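You operate a simulated robot arm through the tools that you are given. There is no shell and no other tool. Be economical: measure what you need, move in short steps, check, and stop when the job is done.

Carry out the task below with a simulated robot arm. There is one attempt and no reset: what you move stays moved.

JOB
Take the green felt block on the top of the drill bench and put it away on the middle shelf behind the bin rack panel. Take the white labelled box and leave it on top of the green bolted plate. Fetch the white channel piece and set it on top of the brown carton on the top of the small table. Put the gold nut from the top of the small table on the oblong blue plate. Open the pull-out shelf, take the big red cap and put it on the top of the pull-out shelf, then shut the shelf. Take the white tape on the top of the small table and put it away on the lower board of the grey table. Put the red channel on the top of the wooden bench away in the floor of the grey tray with a hood. Any order will do. Set down upright: white labelled box.
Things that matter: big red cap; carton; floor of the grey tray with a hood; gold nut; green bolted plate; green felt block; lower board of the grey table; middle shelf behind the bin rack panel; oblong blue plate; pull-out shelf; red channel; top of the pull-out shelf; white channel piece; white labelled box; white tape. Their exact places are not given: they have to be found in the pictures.

Only the result counts: the job must be done as asked and must still hold three seconds after the hand-in. Knocking over, shifting, dropping, spilling or breaking anything else fails it. A push-on lid holds only when it is set on centred and level and pressed home; a screw cap is set on level and turned clockwise until tight.

ROBOT AND FRAMES
A 7-joint arm with a two-finger gripper on a trunk, on a base that drives. Base frame: it is fixed to the floor where the robot stands at the start and does not move with it; the origin is under the middle of the robot, x ahead of it, y to its left, z up; the surface under the hand at the start is at about z = 0.9. Lengths are in m, angles in degrees, forces in N, time in s.
With the tool pointing down near the work surface it reaches from about 0.3 to 0.76 m from the robot's upright axis, wherever it stands. Its first joint turns from -166.0 to 166.0 degrees. Places, roughly: big red cap (7x7x3 cm) [-1.3, -1.8, 1]; carton [-1, -1, 1]; floor of the grey tray with a hood (25x17 cm) [-4.6, -4.68, 0.88]; gold nut (3x3x2 cm) [-1.2, -1.6, 1]; green bolted plate [0, 1.5, 1]; green felt block (6x9x4 cm) [0.6, 0, 0.9]; lower board of the grey table [-6.3, -0.9, 0.5]; middle shelf behind the bin rack panel (102x23 cm) [-2.66, -2.5, 0.5]; oblong blue plate (6x9x2 cm) [-1.1, -1.2, 1]; pull-out shelf [-2.9, -2.8, 0.6]; red channel (22x5x3 cm) [0.6, -2.2, 1]; top of the pull-out shelf [-2.9, -2.8, 0.6]; white channel piece (11x5x3 cm) [-0.9, -1.2, 1]; white labelled box [0.25, 1.5, 1]; white tape (8x8x4 cm) [-0.9, -1.8, 1]. Payload 1.71 kg.
Tool frame: the origin (TCP) lies between the finger pads and is the grasp point; the fingertips stand 0.02 m ahead of it; z points along the fingers, y is the line along which they close. Largest opening 0.096 m; the body of the gripper starts 0.113 m behind the TCP.
Orientation is that of the tool frame in the base frame, as a unit quaternion [x, y, z, w]. With the fingers straight down and closing along the base's y, the tool's x points along the base's -x, its y along +y and its z along -z.

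CONTROLS
- The arm moves only by the tool servo_tool. Its argument "plan" is one flat list of numbers, 7 for each row, row after row: the shift along the tool's x, y, z in units of 150 mm (1.0 is 150 mm), then the turn, a rotation vector about the tool's x, y, z in units of 45 degrees (1.0 is 45 degrees), then the gripper command, from -1 (shut) to 1 (fully open), values between in proportion. In form: [x, y, z, wx, wy, wz, gripper, x, y, z, wx, wy, wz, gripper, ...]. A call has 1 to 12 rows; each row is the pose to reach, as a shift and turn from the pose commanded when the call began, along the tool's axes at that moment. A call with a number of a shift or a turn outside -1 to 1 is refused whole. Each row takes 0.2 s and may step no farther than 0.05 m and 8.6 degrees from the row before; otherwise, or with a gripper value out of range, the whole call is refused. Where a pose cannot be reached the arm comes as near as it can. A force on the tool above 40 N (or 10 N above the force at the start of the call, whichever is more), or a blocked arm, ends the call early, and 0.2 s more pass. The fingers move at their own pace (about 0.153 m/s each) and stop on an object; they squeeze with about 33 N. The grip force told is the motor's: it shows also when the fingers shut on nothing. Time passes only in rows, and 0.2 s behind the last, so rows that repeat a pose let the fingers close. It gives the time, the measured TCP pose, the force on the tool (base axes), the opening and the grip force at its end, in the units of the frame above (readings bear some noise), with the torque about the TCP (base axes, N m) and any sound that the robot's microphone picked up, and new pictures: "views" is both (left out), scene, wrist or none.
- Cameras (640 x 400 px; columns grow to the right, rows downward): "scene" is now at [0.0482, 0.1311, 1.6111]; the picture's right is [-0.27, -0.96, 0.00], its down [-0.62, 0.17, -0.77] and it looks along [0.74, -0.21, -0.64] (base axes); focal length 280 px, centre (320, 200). "wrist" rides on the gripper at [0.066, 0.014, -0.145] in the tool frame; the picture's right is [-0.21, 0.98, 0.00], its down [-0.88, -0.18, -0.45] and it looks along [-0.44, -0.09, 0.90] (tool axes); focal length 275 px, centre (320, 200).
- move_column(by): slides the trunk up (or, below 0, down) by that many m; the arm and the scene camera ride with it, the base frame stays. It gives what a move gives, with no picture.
- roll_base(legs): drives the robot by 1 to 6 legs, each [ahead, turn to the left] in m and degrees, along the robot's own axes; the way and the turn of a leg run together, so that a leg with both is an arc; at most 1.5 m and 180 degrees a leg. The arm and the cameras ride along, it lands a little off, and it stops where it bumps. It gives what a move gives, and a new picture of the scene camera.
- turn_head(pan, tilt): turns the head with the scene camera to pan (to the left, within 155 degrees either way) and tilt (down, from -29 to 69), counted from straight ahead of the robot. It gives what a move gives, and a new picture of the scene camera.
- probe_pixels(camera, pixels): for up to 12 pixels [column, row] of the newest picture of that camera ("zoom" is the newest enlarged one), the place [x, y, z] in the base frame of the surface seen there, good to about 0.002 m. It takes no simulated time.
- zoom(camera, box): a new picture of the part [left, top, right, bottom] of that camera's present view, enlarged. It takes no simulated time.
- sign_off(): hands the job in; it is judged then, once.

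Keep the steps short. Do not move on a guess: measure, check each grasp and each placing, and mend mistakes. In all there are 322 turns and 360 pictures (those below and enlarged ones count). Leave the gripper open and the arm clear of the work at the hand-in unless told otherwise, and finish with a single line.

The tools are called after "Request:" by a JSON object that holds its "op" and its "data". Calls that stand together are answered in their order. servo_tool: Moves the arm, as the interface text tells. Its arguments: {"type":"object","properties":{"plan":{"type":"array"},"views":{"type":"string","enum":["both","scene","wrist","none"]}},"required":["plan"]} The other tools are called the same way: move_column (by) slides the trunk up or down; roll_base (legs) drives the base; turn_head (pan, tilt) turns the head that bears the scene camera; probe_pixels (camera, pixels) gives the place of the surface under pixels of a picture; zoom (camera, box) takes an enlarged picture of a part of a camera's view; sign_off () hands the job in.

At the start:

```text
time: 0.0
tool_pos: [0.5213, 0.017, 1.1779]
tool_rot: [-0.001, 1.0, 0.0, -0.001]
force: [-0.8, 0.2, 0.5]
ft_torque: [-0.04, 0.01, 0.01]
opening: 0.096
grip_force: 0.0
trunk travel left (down, up): [-0.2, 0.186]
robot x, y, heading: [0.0015, 0.0012, -0.1]
head pan, tilt: [-15.8, 39.0]
```

scene: 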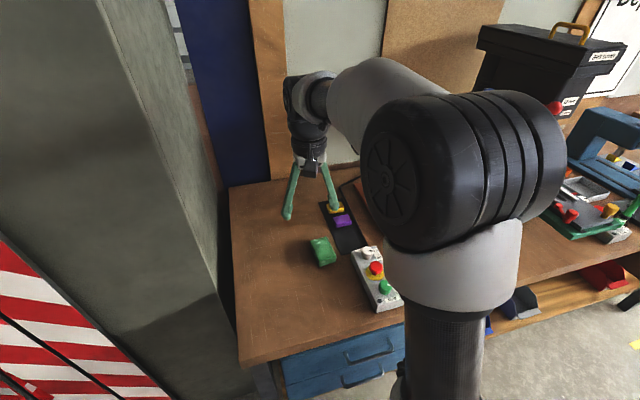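
wrist: 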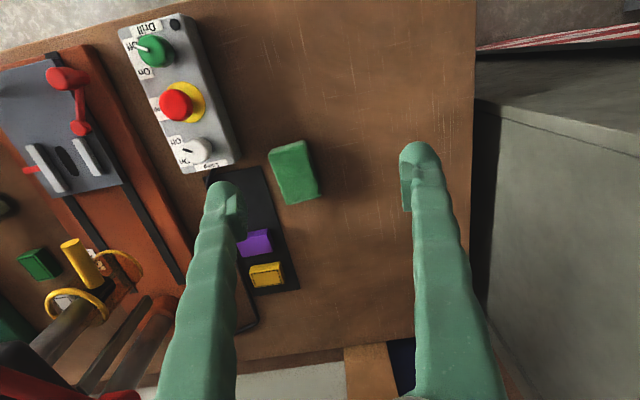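

I see the green felt block at wrist pixel (293,172). I'll measure it.

Request:
{"op": "probe_pixels", "data": {"camera": "wrist", "pixels": [[285, 165], [270, 152], [302, 143], [318, 193], [285, 203], [293, 172], [340, 170], [300, 160]]}}

Request:
{"op": "zoom", "data": {"camera": "wrist", "box": [220, 110, 380, 230]}}

```text
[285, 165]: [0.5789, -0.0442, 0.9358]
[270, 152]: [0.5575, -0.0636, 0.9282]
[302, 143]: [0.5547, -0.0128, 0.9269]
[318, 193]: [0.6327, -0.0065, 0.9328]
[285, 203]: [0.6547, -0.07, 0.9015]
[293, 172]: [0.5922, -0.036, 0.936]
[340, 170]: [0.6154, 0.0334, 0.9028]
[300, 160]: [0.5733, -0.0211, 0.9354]
```

```text
3.33 times, centred on (300, 170) of wrist
```

zoom: 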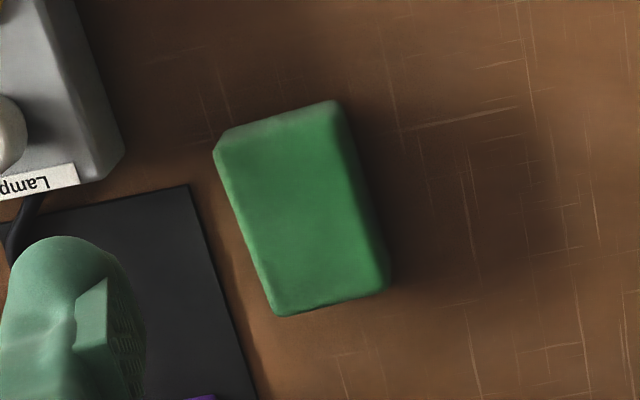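

Request:
{"op": "probe_pixels", "data": {"camera": "zoom", "pixels": [[228, 158], [336, 125], [378, 275], [282, 300], [302, 215], [235, 220], [252, 230], [355, 190], [240, 340]]}}

```text
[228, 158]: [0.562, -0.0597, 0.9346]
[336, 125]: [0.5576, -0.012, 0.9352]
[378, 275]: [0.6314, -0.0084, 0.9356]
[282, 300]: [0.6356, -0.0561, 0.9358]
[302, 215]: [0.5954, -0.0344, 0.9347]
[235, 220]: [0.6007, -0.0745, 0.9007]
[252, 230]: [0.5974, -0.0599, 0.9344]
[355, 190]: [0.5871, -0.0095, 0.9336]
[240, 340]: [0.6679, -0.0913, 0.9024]
```

Request:
{"op": "probe_pixels", "data": {"camera": "zoom", "pixels": [[105, 160], [118, 172], [195, 200], [150, 220], [80, 220], [60, 180]]}}

Request:
{"op": "turn_head", "data": {"pan": 90, "tilt": 25}}

Request:
{"op": "turn_head", "data": {"pan": -90, "tilt": 25}}

Request:
{"op": "turn_head", "data": {"pan": -150, "tilt": 25}}

```text
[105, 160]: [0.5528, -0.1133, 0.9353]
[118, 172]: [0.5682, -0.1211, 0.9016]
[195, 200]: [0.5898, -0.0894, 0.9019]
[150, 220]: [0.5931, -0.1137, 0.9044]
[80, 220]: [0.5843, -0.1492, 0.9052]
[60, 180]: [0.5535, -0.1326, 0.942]
```

```text
time: 1.8
tool_pos: [0.504, 0.0174, 1.1861]
tool_rot: [0.001, 1.0, 0.001, 0.007]
force: [0.1, 0.0, 0.3]
ft_torque: [0.03, 0.0, 0.01]
opening: 0.0961
grip_force: 0.2
trunk travel left (down, up): [-0.2, 0.186]
robot x, y, heading: [-0.0034, -0.0002, 0.1]
head pan, tilt: [90.0, 25.0]
```

scene: 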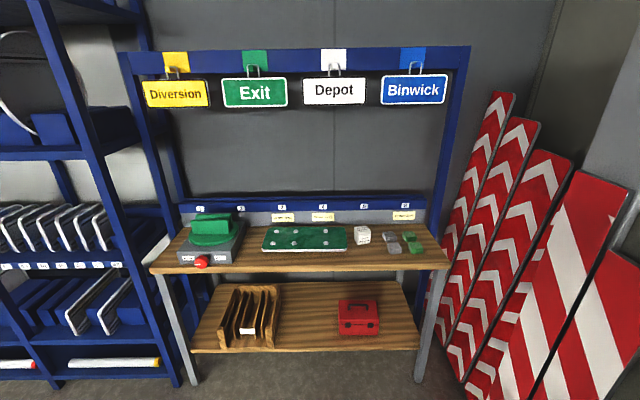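

```text
time: 4.5
tool_pos: [0.5034, 0.0193, 1.1862]
tool_rot: [0.0, 1.0, 0.0, 0.008]
force: [0.5, -0.3, 0.2]
ft_torque: [-0.03, -0.01, 0.03]
opening: 0.096
grip_force: 0.0
trunk travel left (down, up): [-0.2, 0.186]
robot x, y, heading: [-0.0004, 0.0026, 0.1]
head pan, tilt: [-90.0, 25.0]
```

scene: 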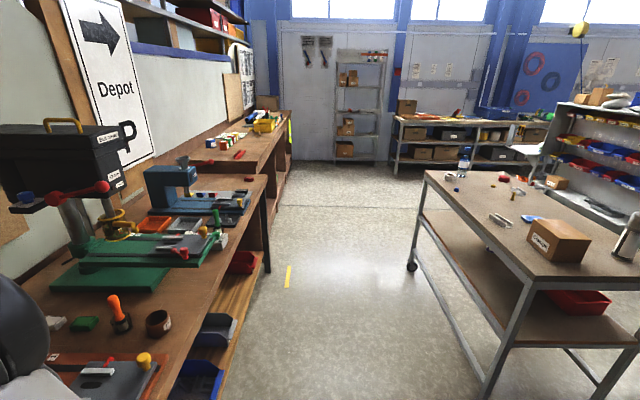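

```text
time: 5.8
tool_pos: [0.504, 0.0183, 1.1865]
tool_rot: [0.0, 1.0, 0.0, 0.007]
force: [0.7, -0.6, 0.4]
ft_torque: [0.0, -0.01, 0.03]
opening: 0.0961
grip_force: 0.1
trunk travel left (down, up): [-0.2, 0.186]
robot x, y, heading: [0.0025, 0.0012, -0.0]
head pan, tilt: [-150.0, 25.0]
```

scene: 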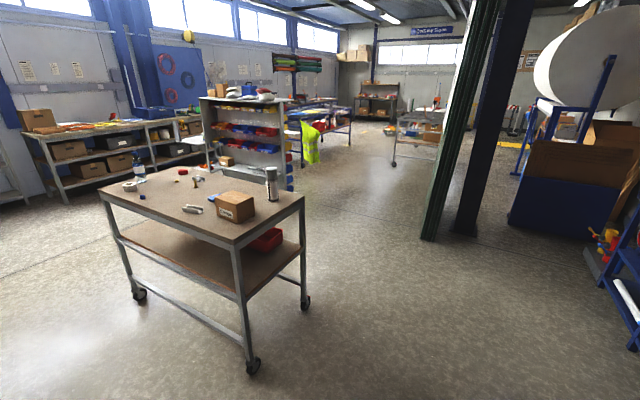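

Request:
{"op": "probe_pixels", "data": {"camera": "scene", "pixels": [[103, 196], [234, 244], [303, 198], [180, 168], [205, 100], [288, 102], [205, 170], [290, 188], [425, 118], [447, 135], [438, 143], [430, 235]]}}

Request:
{"op": "zoom", "data": {"camera": "scene", "box": [100, 80, 320, 260]}}

Request:
{"op": "zoom", "data": {"camera": "scene", "box": [290, 80, 460, 180]}}

```text
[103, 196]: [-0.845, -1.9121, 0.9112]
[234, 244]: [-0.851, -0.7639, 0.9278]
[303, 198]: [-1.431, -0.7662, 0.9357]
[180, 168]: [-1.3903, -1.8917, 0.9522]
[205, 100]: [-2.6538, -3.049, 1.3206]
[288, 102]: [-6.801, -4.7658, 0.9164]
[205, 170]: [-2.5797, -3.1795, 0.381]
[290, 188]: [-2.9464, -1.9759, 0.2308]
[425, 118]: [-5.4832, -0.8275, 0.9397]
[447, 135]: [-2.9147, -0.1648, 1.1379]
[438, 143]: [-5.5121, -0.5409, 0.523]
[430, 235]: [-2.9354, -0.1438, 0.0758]
```

```text
2.22 times, centred on (210, 170) of scene
```

zoom: 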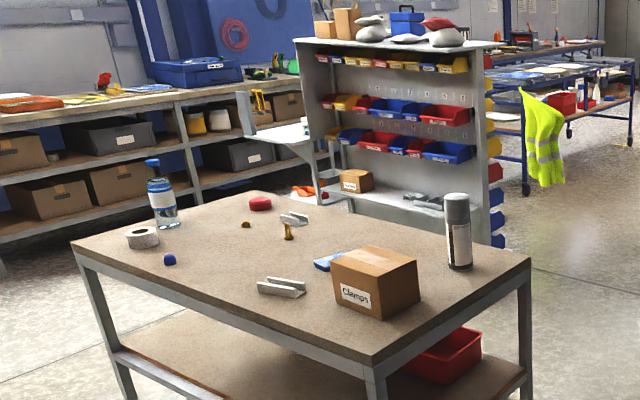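

```text
3.76 times, centred on (375, 130) of scene
```

zoom: 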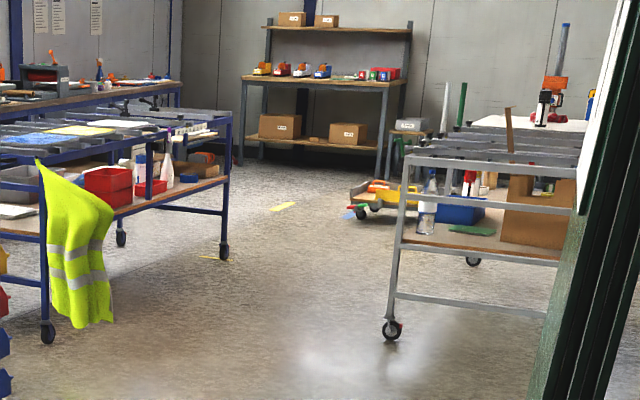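

First I'll look left to measure the box and green plate; the labelled box job comes first.

Request:
{"op": "turn_head", "data": {"pan": 90, "tilt": 40}}

Request:
{"op": "zoom", "data": {"camera": "scene", "box": [160, 100, 460, 240]}}

```text
time: 9.2
tool_pos: [0.5039, 0.0181, 1.1853]
tool_rot: [0.0, 1.0, 0.0, 0.007]
force: [0.0, 0.7, 0.3]
ft_torque: [-0.01, -0.01, 0.01]
opening: 0.096
grip_force: 0.1
trunk travel left (down, up): [-0.2, 0.186]
robot x, y, heading: [-0.0013, -0.0026, 0.1]
head pan, tilt: [90.0, 40.0]
```

scene: 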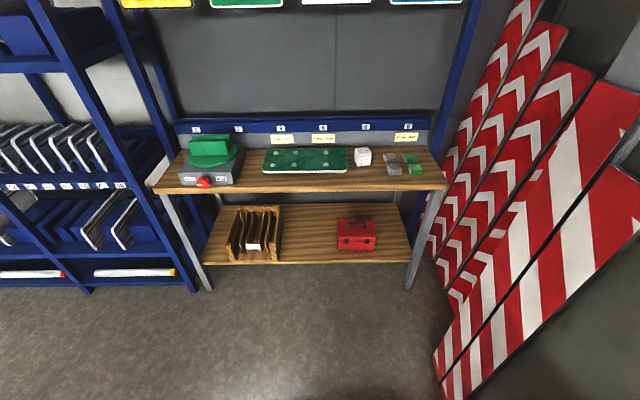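

```text
2.13 times, centred on (310, 170) of scene
```

zoom: 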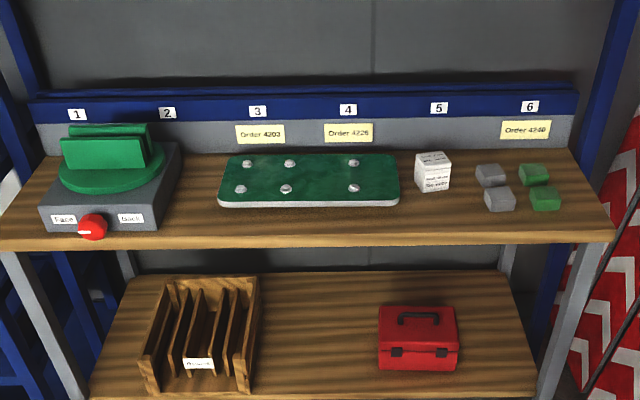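

Request:
{"op": "probe_pixels", "data": {"camera": "zoom", "pixels": [[415, 155], [447, 155], [433, 185], [420, 189], [248, 162], [215, 200], [395, 203], [320, 180], [375, 160], [240, 186], [100, 240], [560, 235]]}}

Request:
{"op": "probe_pixels", "data": {"camera": "scene", "pixels": [[440, 360], [400, 390], [320, 390], [160, 220], [430, 245], [600, 120], [500, 240]]}}

```text
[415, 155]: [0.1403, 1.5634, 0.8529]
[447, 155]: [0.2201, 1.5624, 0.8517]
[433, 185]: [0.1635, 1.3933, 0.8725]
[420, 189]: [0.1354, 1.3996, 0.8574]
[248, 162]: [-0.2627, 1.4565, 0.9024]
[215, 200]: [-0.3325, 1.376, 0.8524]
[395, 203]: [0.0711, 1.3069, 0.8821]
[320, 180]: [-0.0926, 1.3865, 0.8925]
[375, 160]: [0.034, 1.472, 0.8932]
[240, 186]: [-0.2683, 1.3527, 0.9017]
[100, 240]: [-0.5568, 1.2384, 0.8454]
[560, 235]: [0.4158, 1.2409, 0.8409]
```

```text
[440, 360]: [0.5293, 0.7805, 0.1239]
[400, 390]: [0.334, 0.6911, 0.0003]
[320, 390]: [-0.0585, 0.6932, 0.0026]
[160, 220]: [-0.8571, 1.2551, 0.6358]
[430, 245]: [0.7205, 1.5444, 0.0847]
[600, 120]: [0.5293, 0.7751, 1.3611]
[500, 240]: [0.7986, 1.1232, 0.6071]
```

Next: back off, turn left and approach the board bench, stopping short of it.

Request:
{"op": "roll_base", "data": {"legs": [[-0.35, 0], [0, 67.6], [0.78, 0], [0, 22.4]]}}

Request:
{"op": "turn_head", "data": {"pan": -15, "tilt": 25}}

```text
time: 20.5
tool_pos: [-0.0759, 1.2228, 1.1855]
tool_rot: [0.707, -0.707, -0.004, -0.006]
force: [0.9, -0.3, -0.8]
ft_torque: [0.0, 0.0, -0.01]
opening: 0.0961
grip_force: 0.0
trunk travel left (down, up): [-0.2, 0.186]
robot x, y, heading: [-0.0528, 0.7169, 90.1]
head pan, tilt: [90.0, 40.0]
```

scene: 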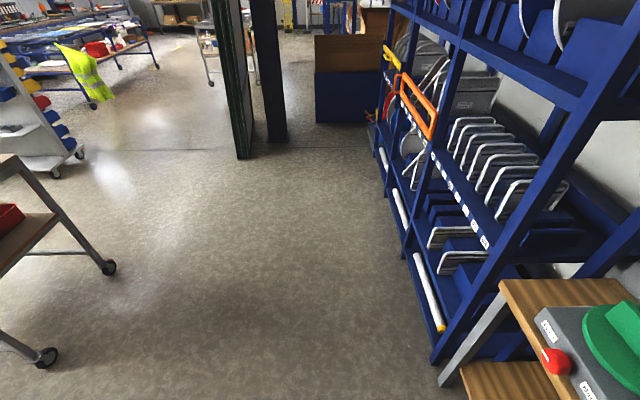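

```text
time: 22.3
tool_pos: [-0.0755, 1.205, 1.1938]
tool_rot: [0.707, -0.707, -0.01, -0.011]
force: [0.6, 0.5, 1.1]
ft_torque: [0.01, 0.0, 0.0]
opening: 0.096
grip_force: 0.0
trunk travel left (down, up): [-0.2, 0.186]
robot x, y, heading: [-0.0532, 0.7194, 90.1]
head pan, tilt: [-15.0, 25.0]
```

scene: 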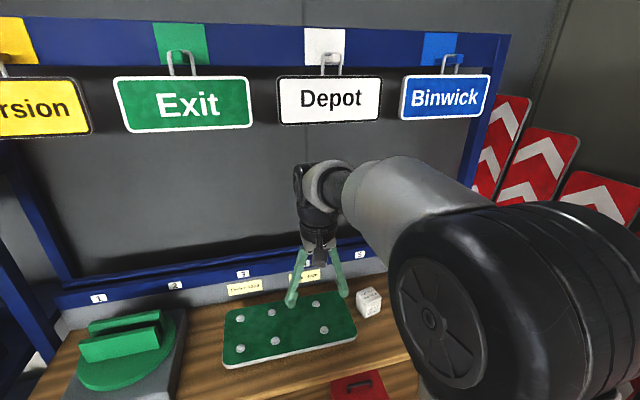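

Request:
{"op": "probe_pixels", "data": {"camera": "scene", "pixels": [[300, 100], [330, 122], [430, 110], [370, 300], [362, 295], [380, 310], [290, 310], [230, 20]]}}

Request:
{"op": "servo_tool", "data": {"plan": [0, 0, 0, 0, 0, 0, 1], "views": "wrist"}}

```text
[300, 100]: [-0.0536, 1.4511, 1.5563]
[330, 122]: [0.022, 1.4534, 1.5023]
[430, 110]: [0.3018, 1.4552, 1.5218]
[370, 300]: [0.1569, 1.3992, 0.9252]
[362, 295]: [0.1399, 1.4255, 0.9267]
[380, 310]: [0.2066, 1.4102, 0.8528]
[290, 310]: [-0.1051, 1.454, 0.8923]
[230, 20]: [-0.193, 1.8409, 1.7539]
```

```text
time: 22.7
tool_pos: [-0.0755, 1.2057, 1.1933]
tool_rot: [-0.707, 0.707, 0.01, 0.012]
force: [1.1, 0.0, 0.4]
ft_torque: [0.0, 0.0, 0.0]
opening: 0.096
grip_force: 0.0
trunk travel left (down, up): [-0.2, 0.186]
robot x, y, heading: [-0.0547, 0.7148, 90.2]
head pan, tilt: [-15.0, 25.0]
```

wrist: 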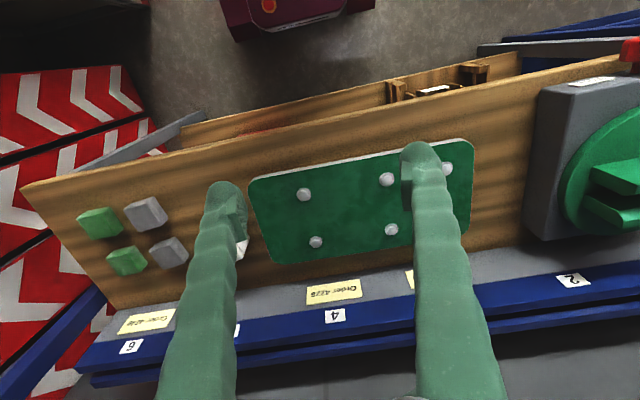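

Request:
{"op": "roll_base", "data": {"legs": [[0.12, 0]]}}

Request:
{"op": "turn_head", "data": {"pan": -12, "tilt": 50}}

Request:
{"op": "zoom", "data": {"camera": "scene", "box": [240, 100, 480, 250]}}

```text
time: 24.0
tool_pos: [-0.0737, 1.3082, 1.1997]
tool_rot: [-0.706, 0.708, 0.015, 0.016]
force: [0.2, 0.0, 0.9]
ft_torque: [-0.09, -0.01, -0.01]
opening: 0.0959
grip_force: 0.0
trunk travel left (down, up): [-0.2, 0.186]
robot x, y, heading: [-0.0577, 0.842, 90.2]
head pan, tilt: [-15.0, 25.0]
```

scene: 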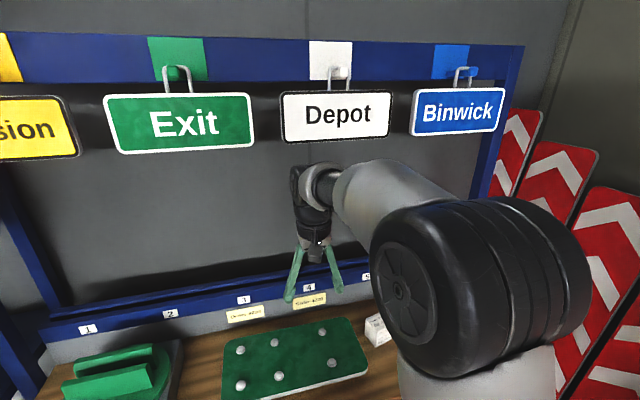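

```text
time: 24.9
tool_pos: [-0.0746, 1.3218, 1.1935]
tool_rot: [-0.706, 0.708, 0.011, 0.011]
force: [-0.1, 0.3, 0.2]
ft_torque: [-0.08, 0.01, 0.01]
opening: 0.0959
grip_force: 0.2
trunk travel left (down, up): [-0.2, 0.186]
robot x, y, heading: [-0.0536, 0.8434, 90.0]
head pan, tilt: [-12.0, 50.0]
```

scene: 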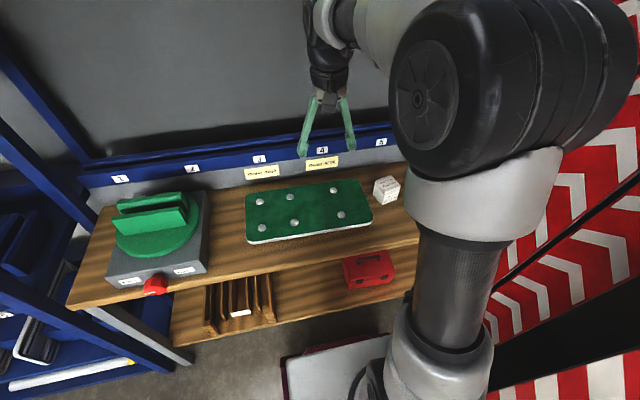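

```text
2.67 times, centred on (360, 175) of scene
```

zoom: 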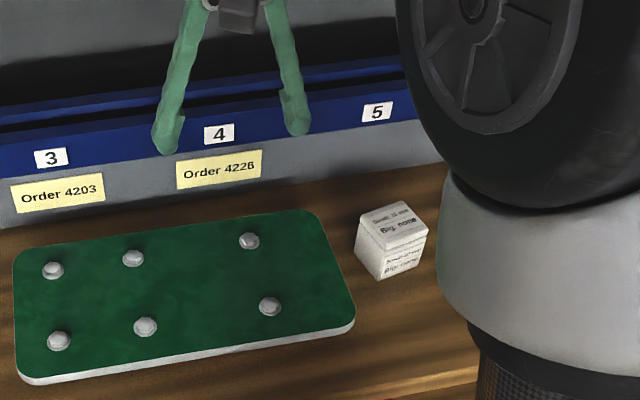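

Request:
{"op": "probe_pixels", "data": {"camera": "zoom", "pixels": [[364, 217], [402, 205], [423, 232], [387, 245], [393, 225], [384, 273], [358, 238], [250, 238], [270, 303], [146, 324], [132, 256], [200, 280]]}}

```text
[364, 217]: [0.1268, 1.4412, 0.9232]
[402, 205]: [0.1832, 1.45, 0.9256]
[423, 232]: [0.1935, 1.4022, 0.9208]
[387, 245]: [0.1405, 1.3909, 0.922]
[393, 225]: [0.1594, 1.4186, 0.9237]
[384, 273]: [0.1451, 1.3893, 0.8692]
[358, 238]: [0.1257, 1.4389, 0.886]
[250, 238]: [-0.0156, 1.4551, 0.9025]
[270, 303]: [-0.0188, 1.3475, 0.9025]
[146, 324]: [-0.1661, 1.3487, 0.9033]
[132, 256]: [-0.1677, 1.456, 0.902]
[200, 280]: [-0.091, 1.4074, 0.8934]
```

Box centre ≈(0.160,1.4205), top 0.923, turned about 11°. Moving toward above it, aligning fingers.

Request:
{"op": "servo_tool", "data": {"plan": [-0.13, -0.2, 0.13, 0, 0, -0.05, 1, -0.26, -0.4, 0.26, 0, 0, -0.1, 1, -0.39, -0.6, 0.4, 0, 0, -0.15, 1, -0.52, -0.8, 0.53, 0, 0, -0.2, 1, -0.658, -1.0, 0.667, 0, 0, -0.244, 1, -0.658, -1.0, 0.667, 0, 0, -0.244, 1], "views": "none"}}

```text
time: 26.3
tool_pos: [0.0747, 1.4314, 1.0956]
tool_rot: [0.771, -0.637, -0.009, -0.012]
force: [0.0, -1.0, -0.1]
ft_torque: [0.12, 0.02, 0.0]
opening: 0.0961
grip_force: 0.0
trunk travel left (down, up): [-0.2, 0.186]
robot x, y, heading: [-0.0528, 0.8393, 90.1]
head pan, tilt: [-12.0, 50.0]
```

Request:
{"op": "servo_tool", "data": {"plan": [0.066, -0.18, 0.21, 0, 0.0125, 0, 1, 0.132, -0.36, 0.42, 0, 0.025, 0, 1, 0.198, -0.545, 0.637, 0, 0.0375, 0, 1, 0.198, -0.545, 0.637, 0, 0.0375, 0, 1]}}

```text
time: 27.3
tool_pos: [0.1608, 1.4251, 0.9969]
tool_rot: [0.772, -0.636, 0.004, 0.001]
force: [0.2, 0.2, -1.4]
ft_torque: [-0.01, 0.01, -0.02]
opening: 0.0959
grip_force: 0.1
trunk travel left (down, up): [-0.2, 0.186]
robot x, y, heading: [-0.0571, 0.8385, 90.1]
head pan, tilt: [-12.0, 50.0]
```

scene: 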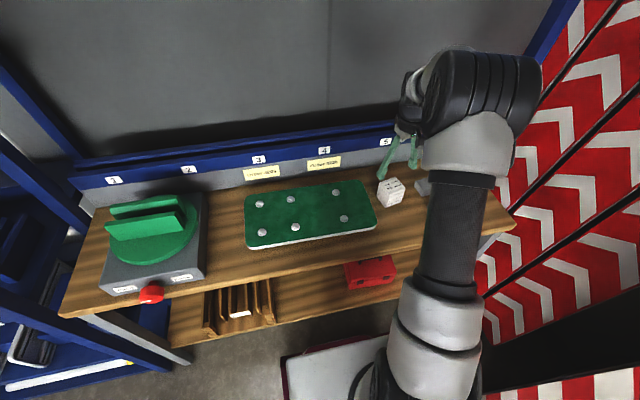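
wrist: 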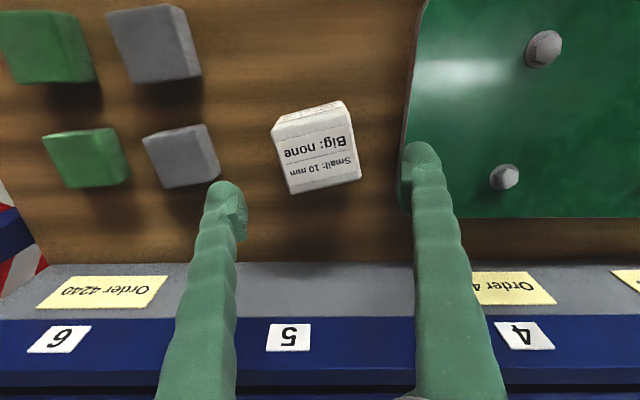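

Request:
{"op": "servo_tool", "data": {"plan": [0.01, 0, 0.24, 0, 0, 0, 1, 0.02, 0, 0.48, 0, 0, 0, 1, 0.03, 0, 0.71, 0, 0, 0, 1, 0.03, 0, 0.71, 0, 0, 0, 1, 0.03, 0, 0.71, 0, 0, 0, -1, 0.03, 0, 0.71, 0, 0, 0, -1, 0.03, 0, 0.71, 0, 0, 0, -1]}}

```text
time: 28.9
tool_pos: [0.1621, 1.4208, 0.8904]
tool_rot: [0.771, -0.637, 0.004, 0.0]
force: [-1.6, -1.5, 2.4]
ft_torque: [0.09, -0.01, 0.0]
opening: 0.0747
grip_force: 32.5
trunk travel left (down, up): [-0.2, 0.186]
robot x, y, heading: [-0.0562, 0.8398, 89.9]
head pan, tilt: [-12.0, 50.0]
```

scene: 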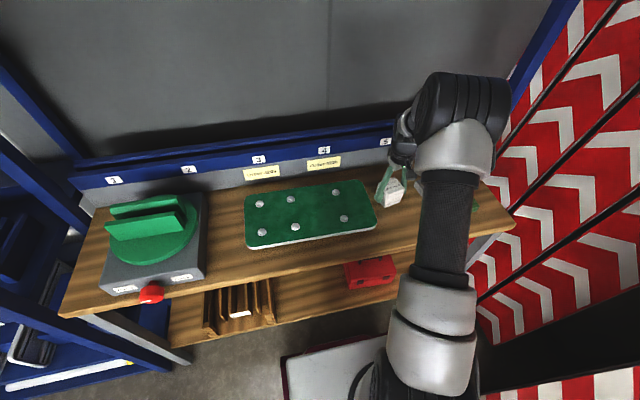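
wrist: 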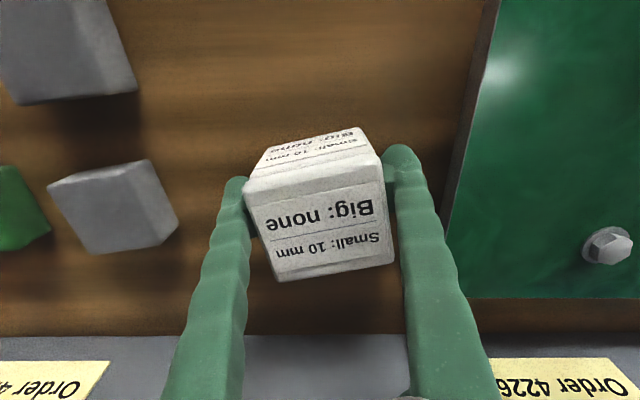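

Gripped at 0.0747 m. Lifting.

Request:
{"op": "servo_tool", "data": {"plan": [0, 0, 0, 0, 0, 0, -1, 0, 0, -0.2, 0, 0, 0, -1, 0, 0, -0.45, 0, 0, 0, -1, 0, 0, -0.7, 0, 0, 0, -1, 0, 0, -0.7, 0, 0, 0, -1]}}

```text
time: 30.1
tool_pos: [0.1631, 1.4209, 0.9964]
tool_rot: [0.771, -0.637, 0.005, 0.001]
force: [0.1, -0.2, -2.6]
ft_torque: [-0.05, 0.0, 0.01]
opening: 0.075
grip_force: 33.3
trunk travel left (down, up): [-0.2, 0.186]
robot x, y, heading: [-0.0554, 0.8387, 90.0]
head pan, tilt: [-12.0, 50.0]
```

scene: 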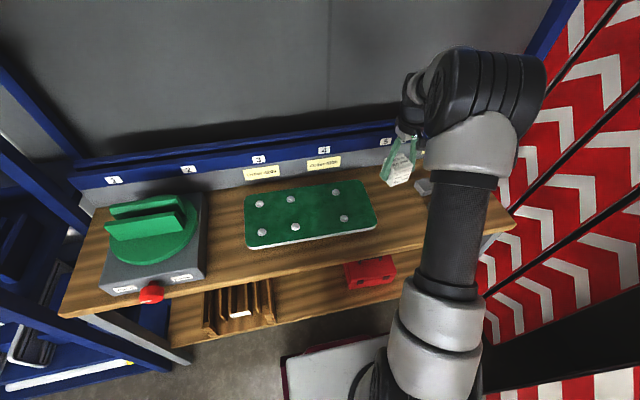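
wrist: 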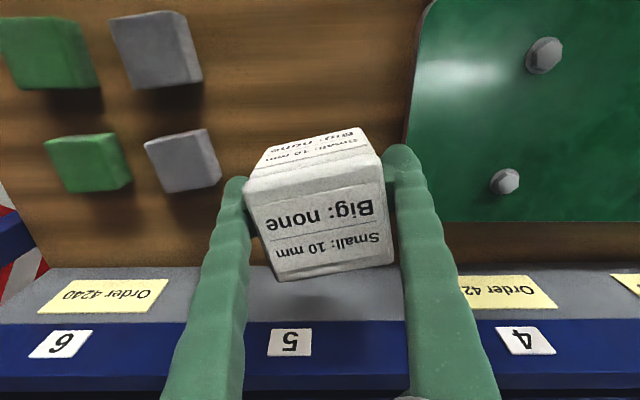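

Request:
{"op": "servo_tool", "data": {"plan": [-0.04, 0.33, 0, 0, 0, 0, -1, -0.08, 0.66, 0, 0, 0, 0, -1, -0.12, 1, 0, 0, 0, 0, -1, -0.12, 1, 0, 0, 0, 0, -1], "views": "none"}}

Request:
{"op": "servo_tool", "data": {"plan": [-0.04, 0.33, 0, 0, 0, 0, -1, -0.083, 0.69, 0, 0, 0, 0, -1, -0.083, 0.69, 0, 0, 0, 0, -1]}}

```text
refused: row 3 steps farther than a row can; nothing moved
```

```text
refused: row 2 steps farther than a row can; nothing moved
```

Request:
{"op": "servo_tool", "data": {"plan": [-0.03, 0.25, 0, 0, 0, 0, -1, -0.06, 0.5, 0, 0, 0, 0, -1, -0.09, 0.75, 0, 0, 0, 0, -1, -0.12, 1, 0, 0, 0, 0, -1, -0.12, 1, 0, 0, 0, 0, -1], "views": "none"}}

Request:
{"op": "servo_tool", "data": {"plan": [-0.03, 0.23, 0, 0, 0, 0, -1, -0.06, 0.46, 0, 0, 0, 0, -1, -0.083, 0.69, 0, 0, 0, 0, -1, -0.083, 0.69, 0, 0, 0, 0, -1]}}

```text
time: 31.3
tool_pos: [0.0123, 1.4085, 0.9949]
tool_rot: [0.771, -0.637, 0.004, 0.0]
force: [-0.5, 0.5, -2.8]
ft_torque: [0.0, -0.03, 0.01]
opening: 0.0749
grip_force: 32.9
trunk travel left (down, up): [-0.2, 0.186]
robot x, y, heading: [-0.0567, 0.8406, 90.0]
head pan, tilt: [-12.0, 50.0]
```

```text
time: 32.3
tool_pos: [-0.093, 1.4016, 0.9931]
tool_rot: [0.771, -0.636, 0.004, 0.0]
force: [-0.1, 0.5, -2.6]
ft_torque: [-0.02, -0.03, 0.01]
opening: 0.0751
grip_force: 32.9
trunk travel left (down, up): [-0.2, 0.186]
robot x, y, heading: [-0.0559, 0.84, 89.8]
head pan, tilt: [-12.0, 50.0]
```

scene: 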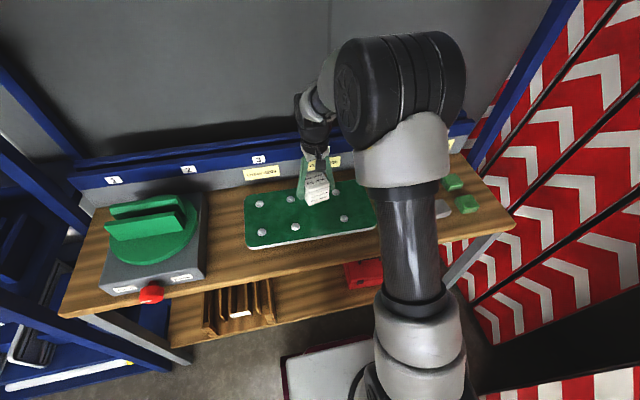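
wrist: 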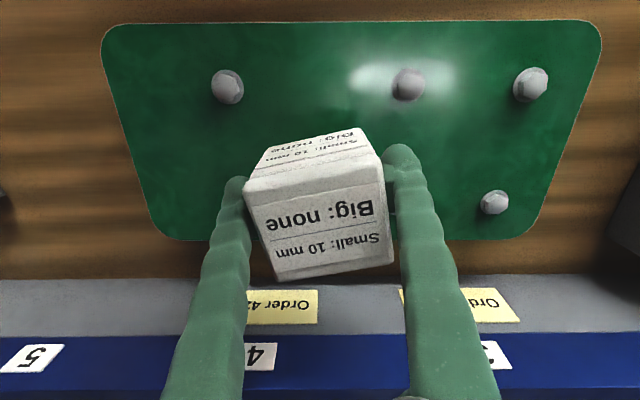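

Above the gap between bolts. Lowering and releasing.

Request:
{"op": "servo_tool", "data": {"plan": [0, 0, 0.2, 0, 0, 0, -1, 0, 0, 0.3, 0, 0, 0, -1, 0, 0, 0.39, 0, 0, 0, -1, 0, 0, 0.39, 0, 0, 0, -1], "views": "none"}}

```text
time: 33.3
tool_pos: [-0.092, 1.3997, 0.9331]
tool_rot: [0.771, -0.636, 0.004, 0.0]
force: [-0.5, 1.1, -2.3]
ft_torque: [-0.01, 0.01, 0.01]
opening: 0.0749
grip_force: 32.9
trunk travel left (down, up): [-0.2, 0.186]
robot x, y, heading: [-0.0544, 0.8377, 90.1]
head pan, tilt: [-12.0, 50.0]
```

Request:
{"op": "servo_tool", "data": {"plan": [0, 0, 0.01, 0, 0, 0, -1, 0, 0, 0.015, 0, 0, 0, 0.8, 0, 0, 0.015, 0, 0, 0, 1, 0, 0, -0.1, 0, 0, 0, 1, 0, 0, -0.4, 0, 0, 0, 1, 0, 0, -0.7, 0, 0, 0, 1, 0, 0, -1, 0, 0, 0, 1, 0, 0, -1, 0, 0, 0, 1]}}

```text
time: 35.1
tool_pos: [-0.092, 1.4018, 1.0844]
tool_rot: [0.771, -0.637, 0.004, 0.0]
force: [0.1, -1.2, 0.5]
ft_torque: [-0.01, -0.01, -0.01]
opening: 0.0962
grip_force: 0.0
trunk travel left (down, up): [-0.2, 0.186]
robot x, y, heading: [-0.0553, 0.84, 90.0]
head pan, tilt: [-12.0, 50.0]
```

scene: 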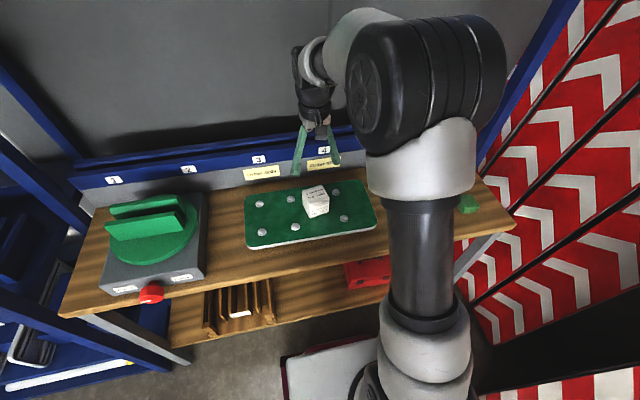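
wrist: 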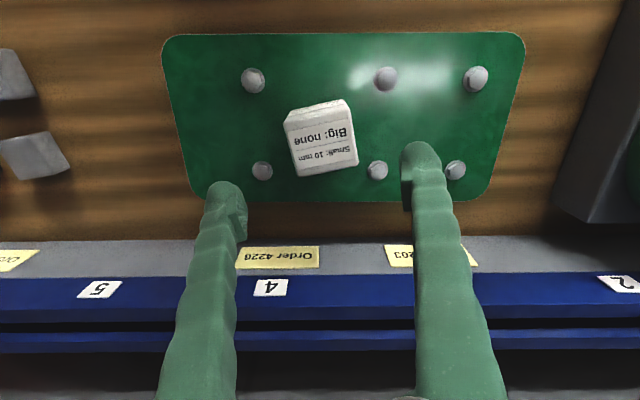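

Box is upright on the plate. Raise the arm and look right toward the pillar before returning.

Request:
{"op": "servo_tool", "data": {"plan": [0.2, 0, -0.25, 0, 0, 0.06, 1, 0.4, 0, -0.5, 0, 0, 0.12, 1, 0.6, 0, -0.7, 0, 0, 0.18, 1, 0.8, 0, -0.75, 0, 0, 0.24, 1, 0.8, 0, -0.75, 0, 0, 0.24, 1], "views": "none"}}

Request:
{"op": "turn_head", "data": {"pan": -110, "tilt": 30}}

```text
time: 36.3
tool_pos: [-0.0709, 1.2846, 1.1986]
tool_rot: [0.708, -0.707, 0.005, 0.0]
force: [0.6, 0.2, -0.5]
ft_torque: [0.02, 0.04, -0.02]
opening: 0.096
grip_force: 0.0
trunk travel left (down, up): [-0.2, 0.186]
robot x, y, heading: [-0.0523, 0.8415, 90.2]
head pan, tilt: [-12.0, 50.0]
```

```text
time: 38.0
tool_pos: [-0.0709, 1.2841, 1.2001]
tool_rot: [0.708, -0.707, 0.004, -0.001]
force: [-0.1, 0.1, -0.7]
ft_torque: [0.0, 0.0, 0.0]
opening: 0.0959
grip_force: 0.0
trunk travel left (down, up): [-0.2, 0.186]
robot x, y, heading: [-0.0555, 0.8385, 90.0]
head pan, tilt: [-110.0, 30.0]
```

scene: 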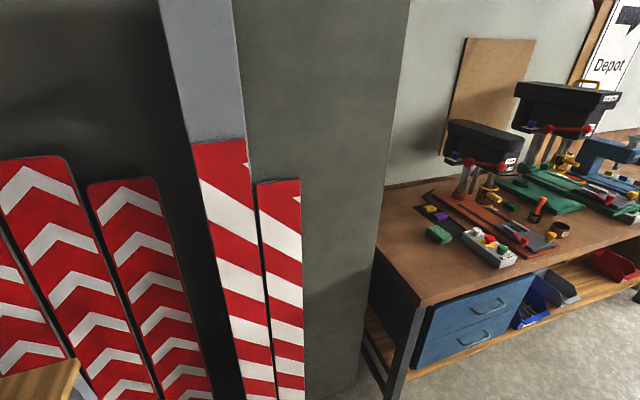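

Request:
{"op": "probe_pixels", "data": {"camera": "scene", "pixels": [[360, 370], [320, 390], [300, 330], [240, 350], [430, 295], [380, 240], [640, 250], [500, 275]]}}

```text
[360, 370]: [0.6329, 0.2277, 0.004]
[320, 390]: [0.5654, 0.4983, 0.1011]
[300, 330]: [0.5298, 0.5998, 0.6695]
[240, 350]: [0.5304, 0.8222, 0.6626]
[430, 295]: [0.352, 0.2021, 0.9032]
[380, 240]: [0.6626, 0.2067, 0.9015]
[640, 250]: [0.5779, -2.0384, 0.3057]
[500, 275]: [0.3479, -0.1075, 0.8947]
```

Request:
{"op": "roll_base", "data": {"legs": [[-0.87, 0], [0, -90], [0.05, 0]]}}

Request:
{"op": "turn_head", "data": {"pan": -12, "tilt": 50}}

Request:
{"op": "servo_tool", "data": {"plan": [0, 0, 0, 0, 0, 0, 1], "views": "wrist"}}

```text
time: 48.0
tool_pos: [0.4284, -0.013, 1.2035]
tool_rot: [0.0, 1.0, -0.003, 0.002]
force: [-0.6, -0.2, 0.8]
ft_torque: [0.05, -0.12, 0.03]
opening: 0.0962
grip_force: 0.0
trunk travel left (down, up): [-0.2, 0.186]
robot x, y, heading: [-0.0036, -0.0265, 0.1]
head pan, tilt: [-110.0, 30.0]
```

scene: 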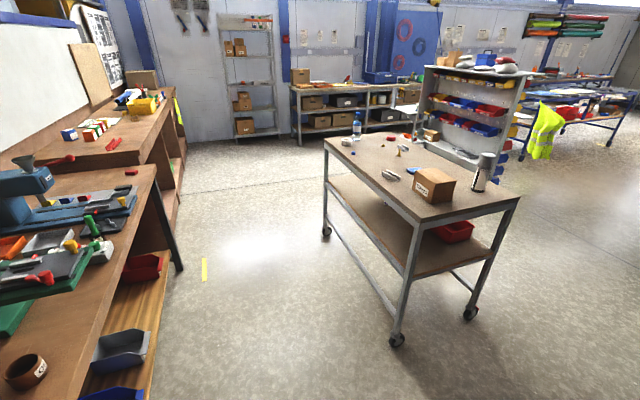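

```text
time: 49.8
tool_pos: [0.4234, -0.0125, 1.206]
tool_rot: [-0.001, 1.0, -0.004, 0.003]
force: [-1.1, 0.7, 0.8]
ft_torque: [0.0, -0.1, 0.04]
opening: 0.0961
grip_force: 0.0
trunk travel left (down, up): [-0.2, 0.186]
robot x, y, heading: [-0.006, -0.0227, 0.2]
head pan, tilt: [-12.0, 50.0]
```

scene: 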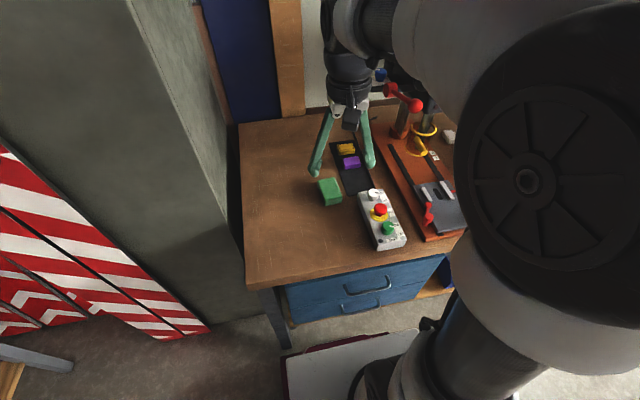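

```text
time: 50.1
tool_pos: [0.425, -0.0116, 1.2036]
tool_rot: [-0.001, 1.0, -0.004, 0.003]
force: [0.7, 0.4, -0.8]
ft_torque: [0.02, 0.1, 0.03]
opening: 0.0963
grip_force: 0.2
trunk travel left (down, up): [-0.2, 0.186]
robot x, y, heading: [-0.0085, -0.0256, 0.2]
head pan, tilt: [-12.0, 50.0]
```

wrist: 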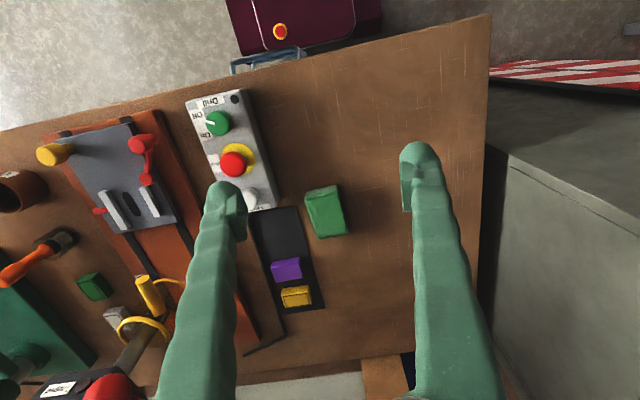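

Request:
{"op": "servo_tool", "data": {"plan": [-0.2, -0.03, 0.2, 0, 0, 0, 0.7, -0.4, -0.06, 0.4, 0, 0, 0, 0.7, -0.6, -0.09, 0.6, 0, 0, 0, 0.7, -0.8, -0.12, 0.8, 0, 0, 0, 0.7, -1, -0.147, 1, 0, 0, 0, 0.7, -1, -0.147, 1, 0, 0, 0, 0.7]}}

Request:
{"op": "probe_pixels", "data": {"camera": "wrist", "pixels": [[320, 200], [340, 170], [300, 150], [290, 190], [310, 170]]}}

```text
time: 51.5
tool_pos: [0.5733, -0.0345, 1.0569]
tool_rot: [-0.001, 1.0, -0.004, 0.005]
force: [0.2, 0.2, 0.2]
ft_torque: [-0.01, -0.01, -0.01]
opening: 0.0816
grip_force: 0.1
trunk travel left (down, up): [-0.2, 0.186]
robot x, y, heading: [-0.0055, -0.0229, -0.0]
head pan, tilt: [-12.0, 50.0]
```

scene: 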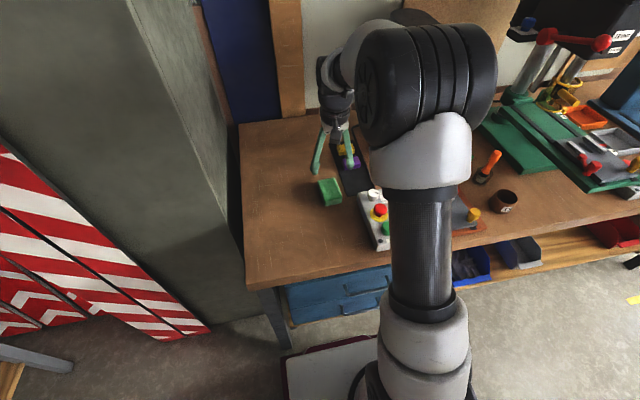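
wrist: 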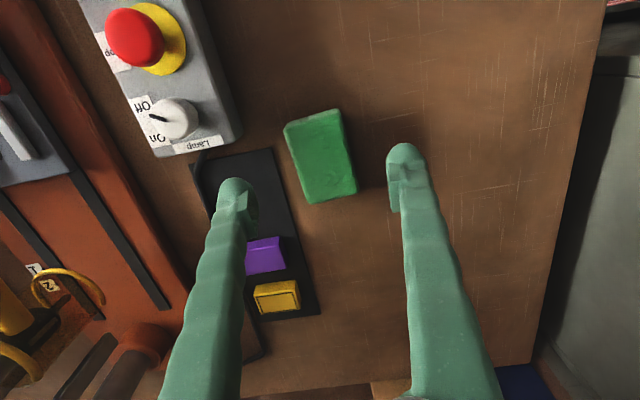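

```text
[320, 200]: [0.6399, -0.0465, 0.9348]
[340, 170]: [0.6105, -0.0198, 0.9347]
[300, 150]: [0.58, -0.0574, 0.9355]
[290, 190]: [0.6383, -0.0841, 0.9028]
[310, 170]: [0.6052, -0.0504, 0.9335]
```

Request:
{"op": "servo_tool", "data": {"plan": [-0.08, 0, 0.25, 0, 0, 0, 0.7, -0.16, 0, 0.5, 0, 0, 0, 0.7, -0.16, 0, 0.75, 0, 0, 0, 0.7, -0.16, 0, 0.88, 0, 0, 0, 0.7, -0.16, 0, 0.88, 0, 0, 0, 0.7, -0.16, 0, 0.88, 0, 0, 0, -1, -0.16, 0, 0.88, 0, 0, 0, -1, -0.16, 0, 0.88, 0, 0, 0, -1], "views": "wrist"}}

Request:
{"op": "servo_tool", "data": {"plan": [0, 0, -0.2, 0, 0, 0, -1, 0, 0, -0.4, 0, 0, 0, -1, 0, 0, -0.7, 0, 0, 0, -1, 0, 0, -1, 0, 0, 0, -1, 0, 0, -1, 0, 0, 0, -1], "views": "wrist"}}

```text
time: 53.4
tool_pos: [0.5996, -0.0372, 0.9249]
tool_rot: [0.0, 1.0, -0.004, 0.004]
force: [-0.3, -0.5, 0.8]
ft_torque: [0.02, 0.01, 0.01]
opening: 0.0617
grip_force: 32.8
trunk travel left (down, up): [-0.2, 0.186]
robot x, y, heading: [-0.0049, -0.0217, 0.1]
head pan, tilt: [-12.0, 50.0]
```

wrist: 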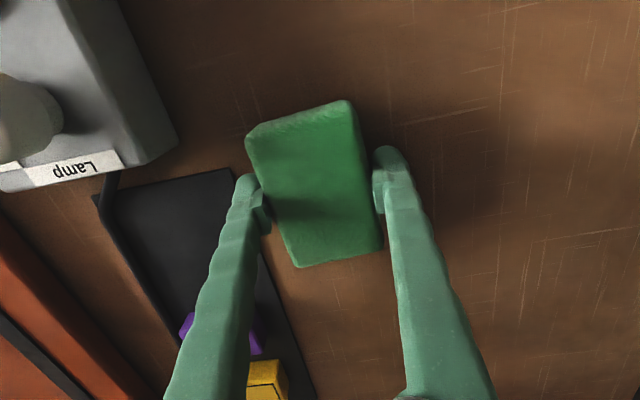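

```text
time: 54.5
tool_pos: [0.5973, -0.0363, 1.0749]
tool_rot: [-0.001, 1.0, -0.004, 0.004]
force: [0.1, 0.8, -0.6]
ft_torque: [-0.02, 0.05, -0.01]
opening: 0.0613
grip_force: 32.4
trunk travel left (down, up): [-0.2, 0.186]
robot x, y, heading: [-0.0051, -0.0252, 0.3]
head pan, tilt: [-12.0, 50.0]
```

wrist: 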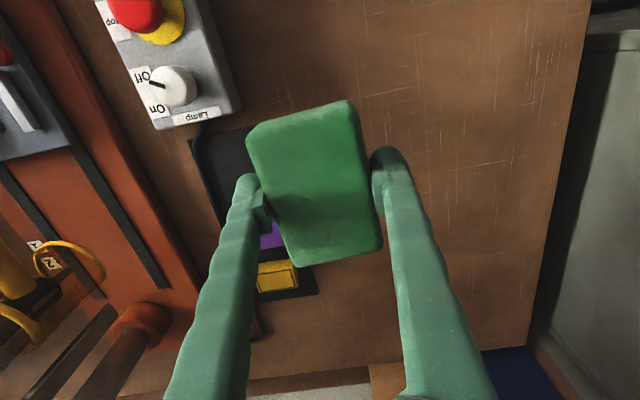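

Green block in hand. Raise and retract the arm, back off, and drive toward the rack.

Request:
{"op": "servo_tool", "data": {"plan": [0.2, 0, -0.2, 0, 0, 0, -1, 0.4, 0, -0.4, 0, 0, 0, -1, 0.6, 0, -0.6, 0, 0, 0, -1, 0.8, 0, -0.8, 0, 0, 0, -1, 1, 0, -0.8, 0, 0, 0, -1, 1, 0, -0.8, 0, 0, 0, -1], "views": "none"}}

Request:
{"op": "roll_base", "data": {"legs": [[-0.5, 0], [0, 175], [1.3, 0]]}}

Request:
{"op": "turn_head", "data": {"pan": 60, "tilt": 30}}

```text
time: 56.0
tool_pos: [0.447, -0.036, 1.1941]
tool_rot: [0.0, 1.0, -0.004, 0.004]
force: [0.6, 0.4, -0.4]
ft_torque: [-0.03, 0.05, 0.0]
opening: 0.061
grip_force: 32.7
trunk travel left (down, up): [-0.2, 0.186]
robot x, y, heading: [-0.0058, -0.0243, 0.3]
head pan, tilt: [-12.0, 50.0]
```

```text
time: 74.3
tool_pos: [-2.2636, 0.1317, 1.194]
tool_rot: [0.999, -0.045, -0.004, -0.003]
force: [-0.8, 0.4, -1.8]
ft_torque: [0.01, -0.01, 0.01]
opening: 0.0599
grip_force: 33.0
trunk travel left (down, up): [-0.2, 0.186]
robot x, y, heading: [-1.812, 0.0789, 174.9]
head pan, tilt: [-12.0, 50.0]
```

scene: 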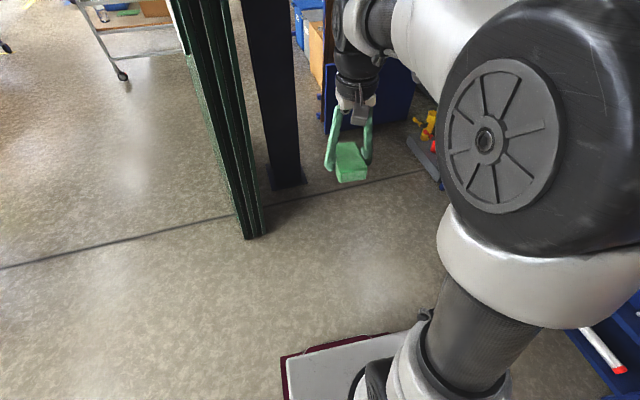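

```text
time: 75.7
tool_pos: [-2.244, 0.1301, 1.201]
tool_rot: [0.999, -0.044, -0.012, -0.004]
force: [-1.3, 0.2, -0.8]
ft_torque: [-0.01, 0.0, 0.0]
opening: 0.0601
grip_force: 33.4
trunk travel left (down, up): [-0.2, 0.186]
robot x, y, heading: [-1.8118, 0.0832, 174.8]
head pan, tilt: [60.0, 30.0]
```

scene: 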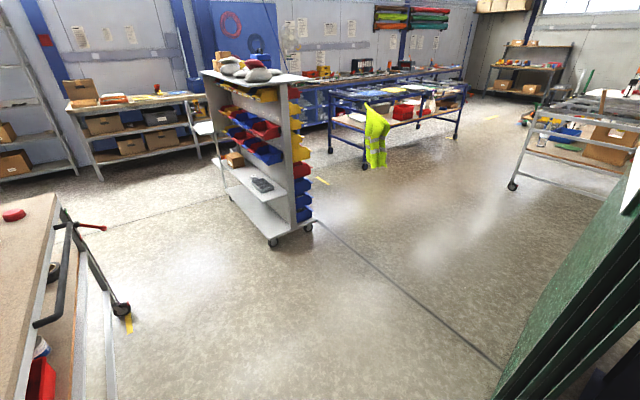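

Request:
{"op": "zoom", "data": {"camera": "scene", "box": [170, 50, 350, 260]}}

Request:
{"op": "probe_pixels", "data": {"camera": "scene", "pixels": [[262, 186], [258, 215], [235, 160], [270, 240], [300, 215], [222, 170], [280, 75], [207, 125], [205, 72], [300, 80], [205, 130], [250, 230]]}}

```text
1.90 times, centred on (260, 155) of scene
```

zoom: 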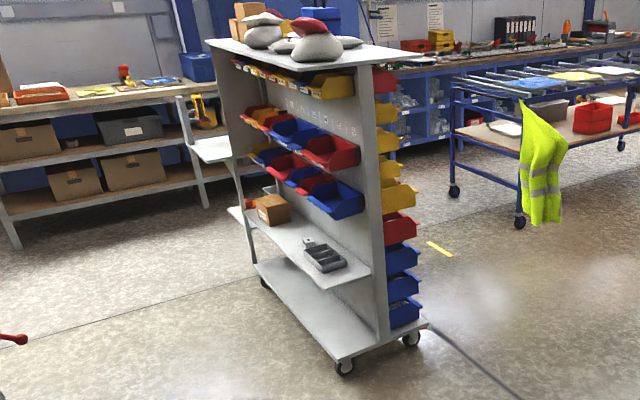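

```text
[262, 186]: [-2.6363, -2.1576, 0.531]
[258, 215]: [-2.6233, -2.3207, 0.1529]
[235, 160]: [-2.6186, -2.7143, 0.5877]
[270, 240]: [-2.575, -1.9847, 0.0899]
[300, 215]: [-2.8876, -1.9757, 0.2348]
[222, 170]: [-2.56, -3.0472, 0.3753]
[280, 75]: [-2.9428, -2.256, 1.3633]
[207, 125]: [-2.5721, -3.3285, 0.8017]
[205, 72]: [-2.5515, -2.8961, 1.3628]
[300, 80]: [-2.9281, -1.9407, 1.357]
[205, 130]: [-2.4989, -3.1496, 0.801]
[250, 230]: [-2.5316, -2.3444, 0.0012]
```

Request:
{"op": "roll_base", "data": {"legs": [[0, 93], [1.4, 0], [1.0, 0]]}}

Request:
{"op": "turn_head", "data": {"pan": -80, "tilt": 40}}

```text
time: 93.0
tool_pos: [-1.8909, -2.754, 1.2008]
tool_rot: [0.717, 0.697, -0.011, 0.007]
force: [-0.5, -0.2, -0.9]
ft_torque: [0.01, -0.03, -0.04]
opening: 0.0594
grip_force: 33.1
trunk travel left (down, up): [-0.2, 0.186]
robot x, y, heading: [-1.8676, -2.3189, -91.0]
head pan, tilt: [60.0, 30.0]
```

scene: 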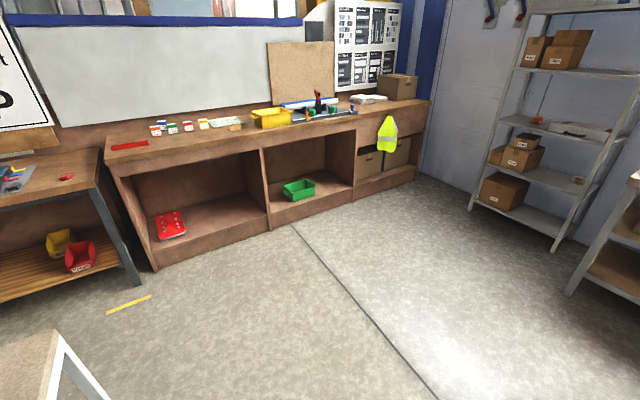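

```text
time: 95.3
tool_pos: [-1.8907, -2.7339, 1.208]
tool_rot: [0.716, 0.697, -0.017, 0.012]
force: [1.3, 0.5, -0.6]
ft_torque: [0.01, 0.0, 0.0]
opening: 0.0594
grip_force: 33.1
trunk travel left (down, up): [-0.2, 0.186]
robot x, y, heading: [-1.8652, -2.3175, -91.3]
head pan, tilt: [-80.0, 40.0]
```

scene: 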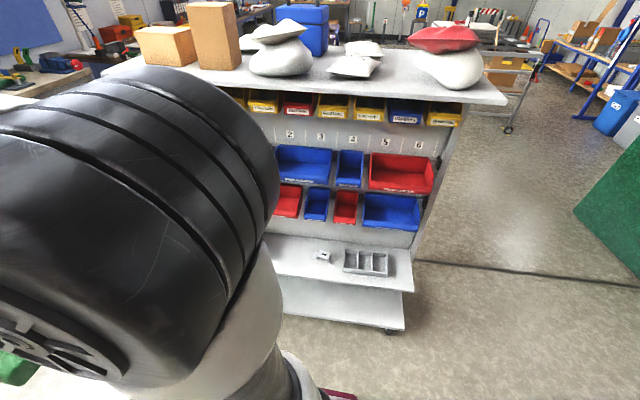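

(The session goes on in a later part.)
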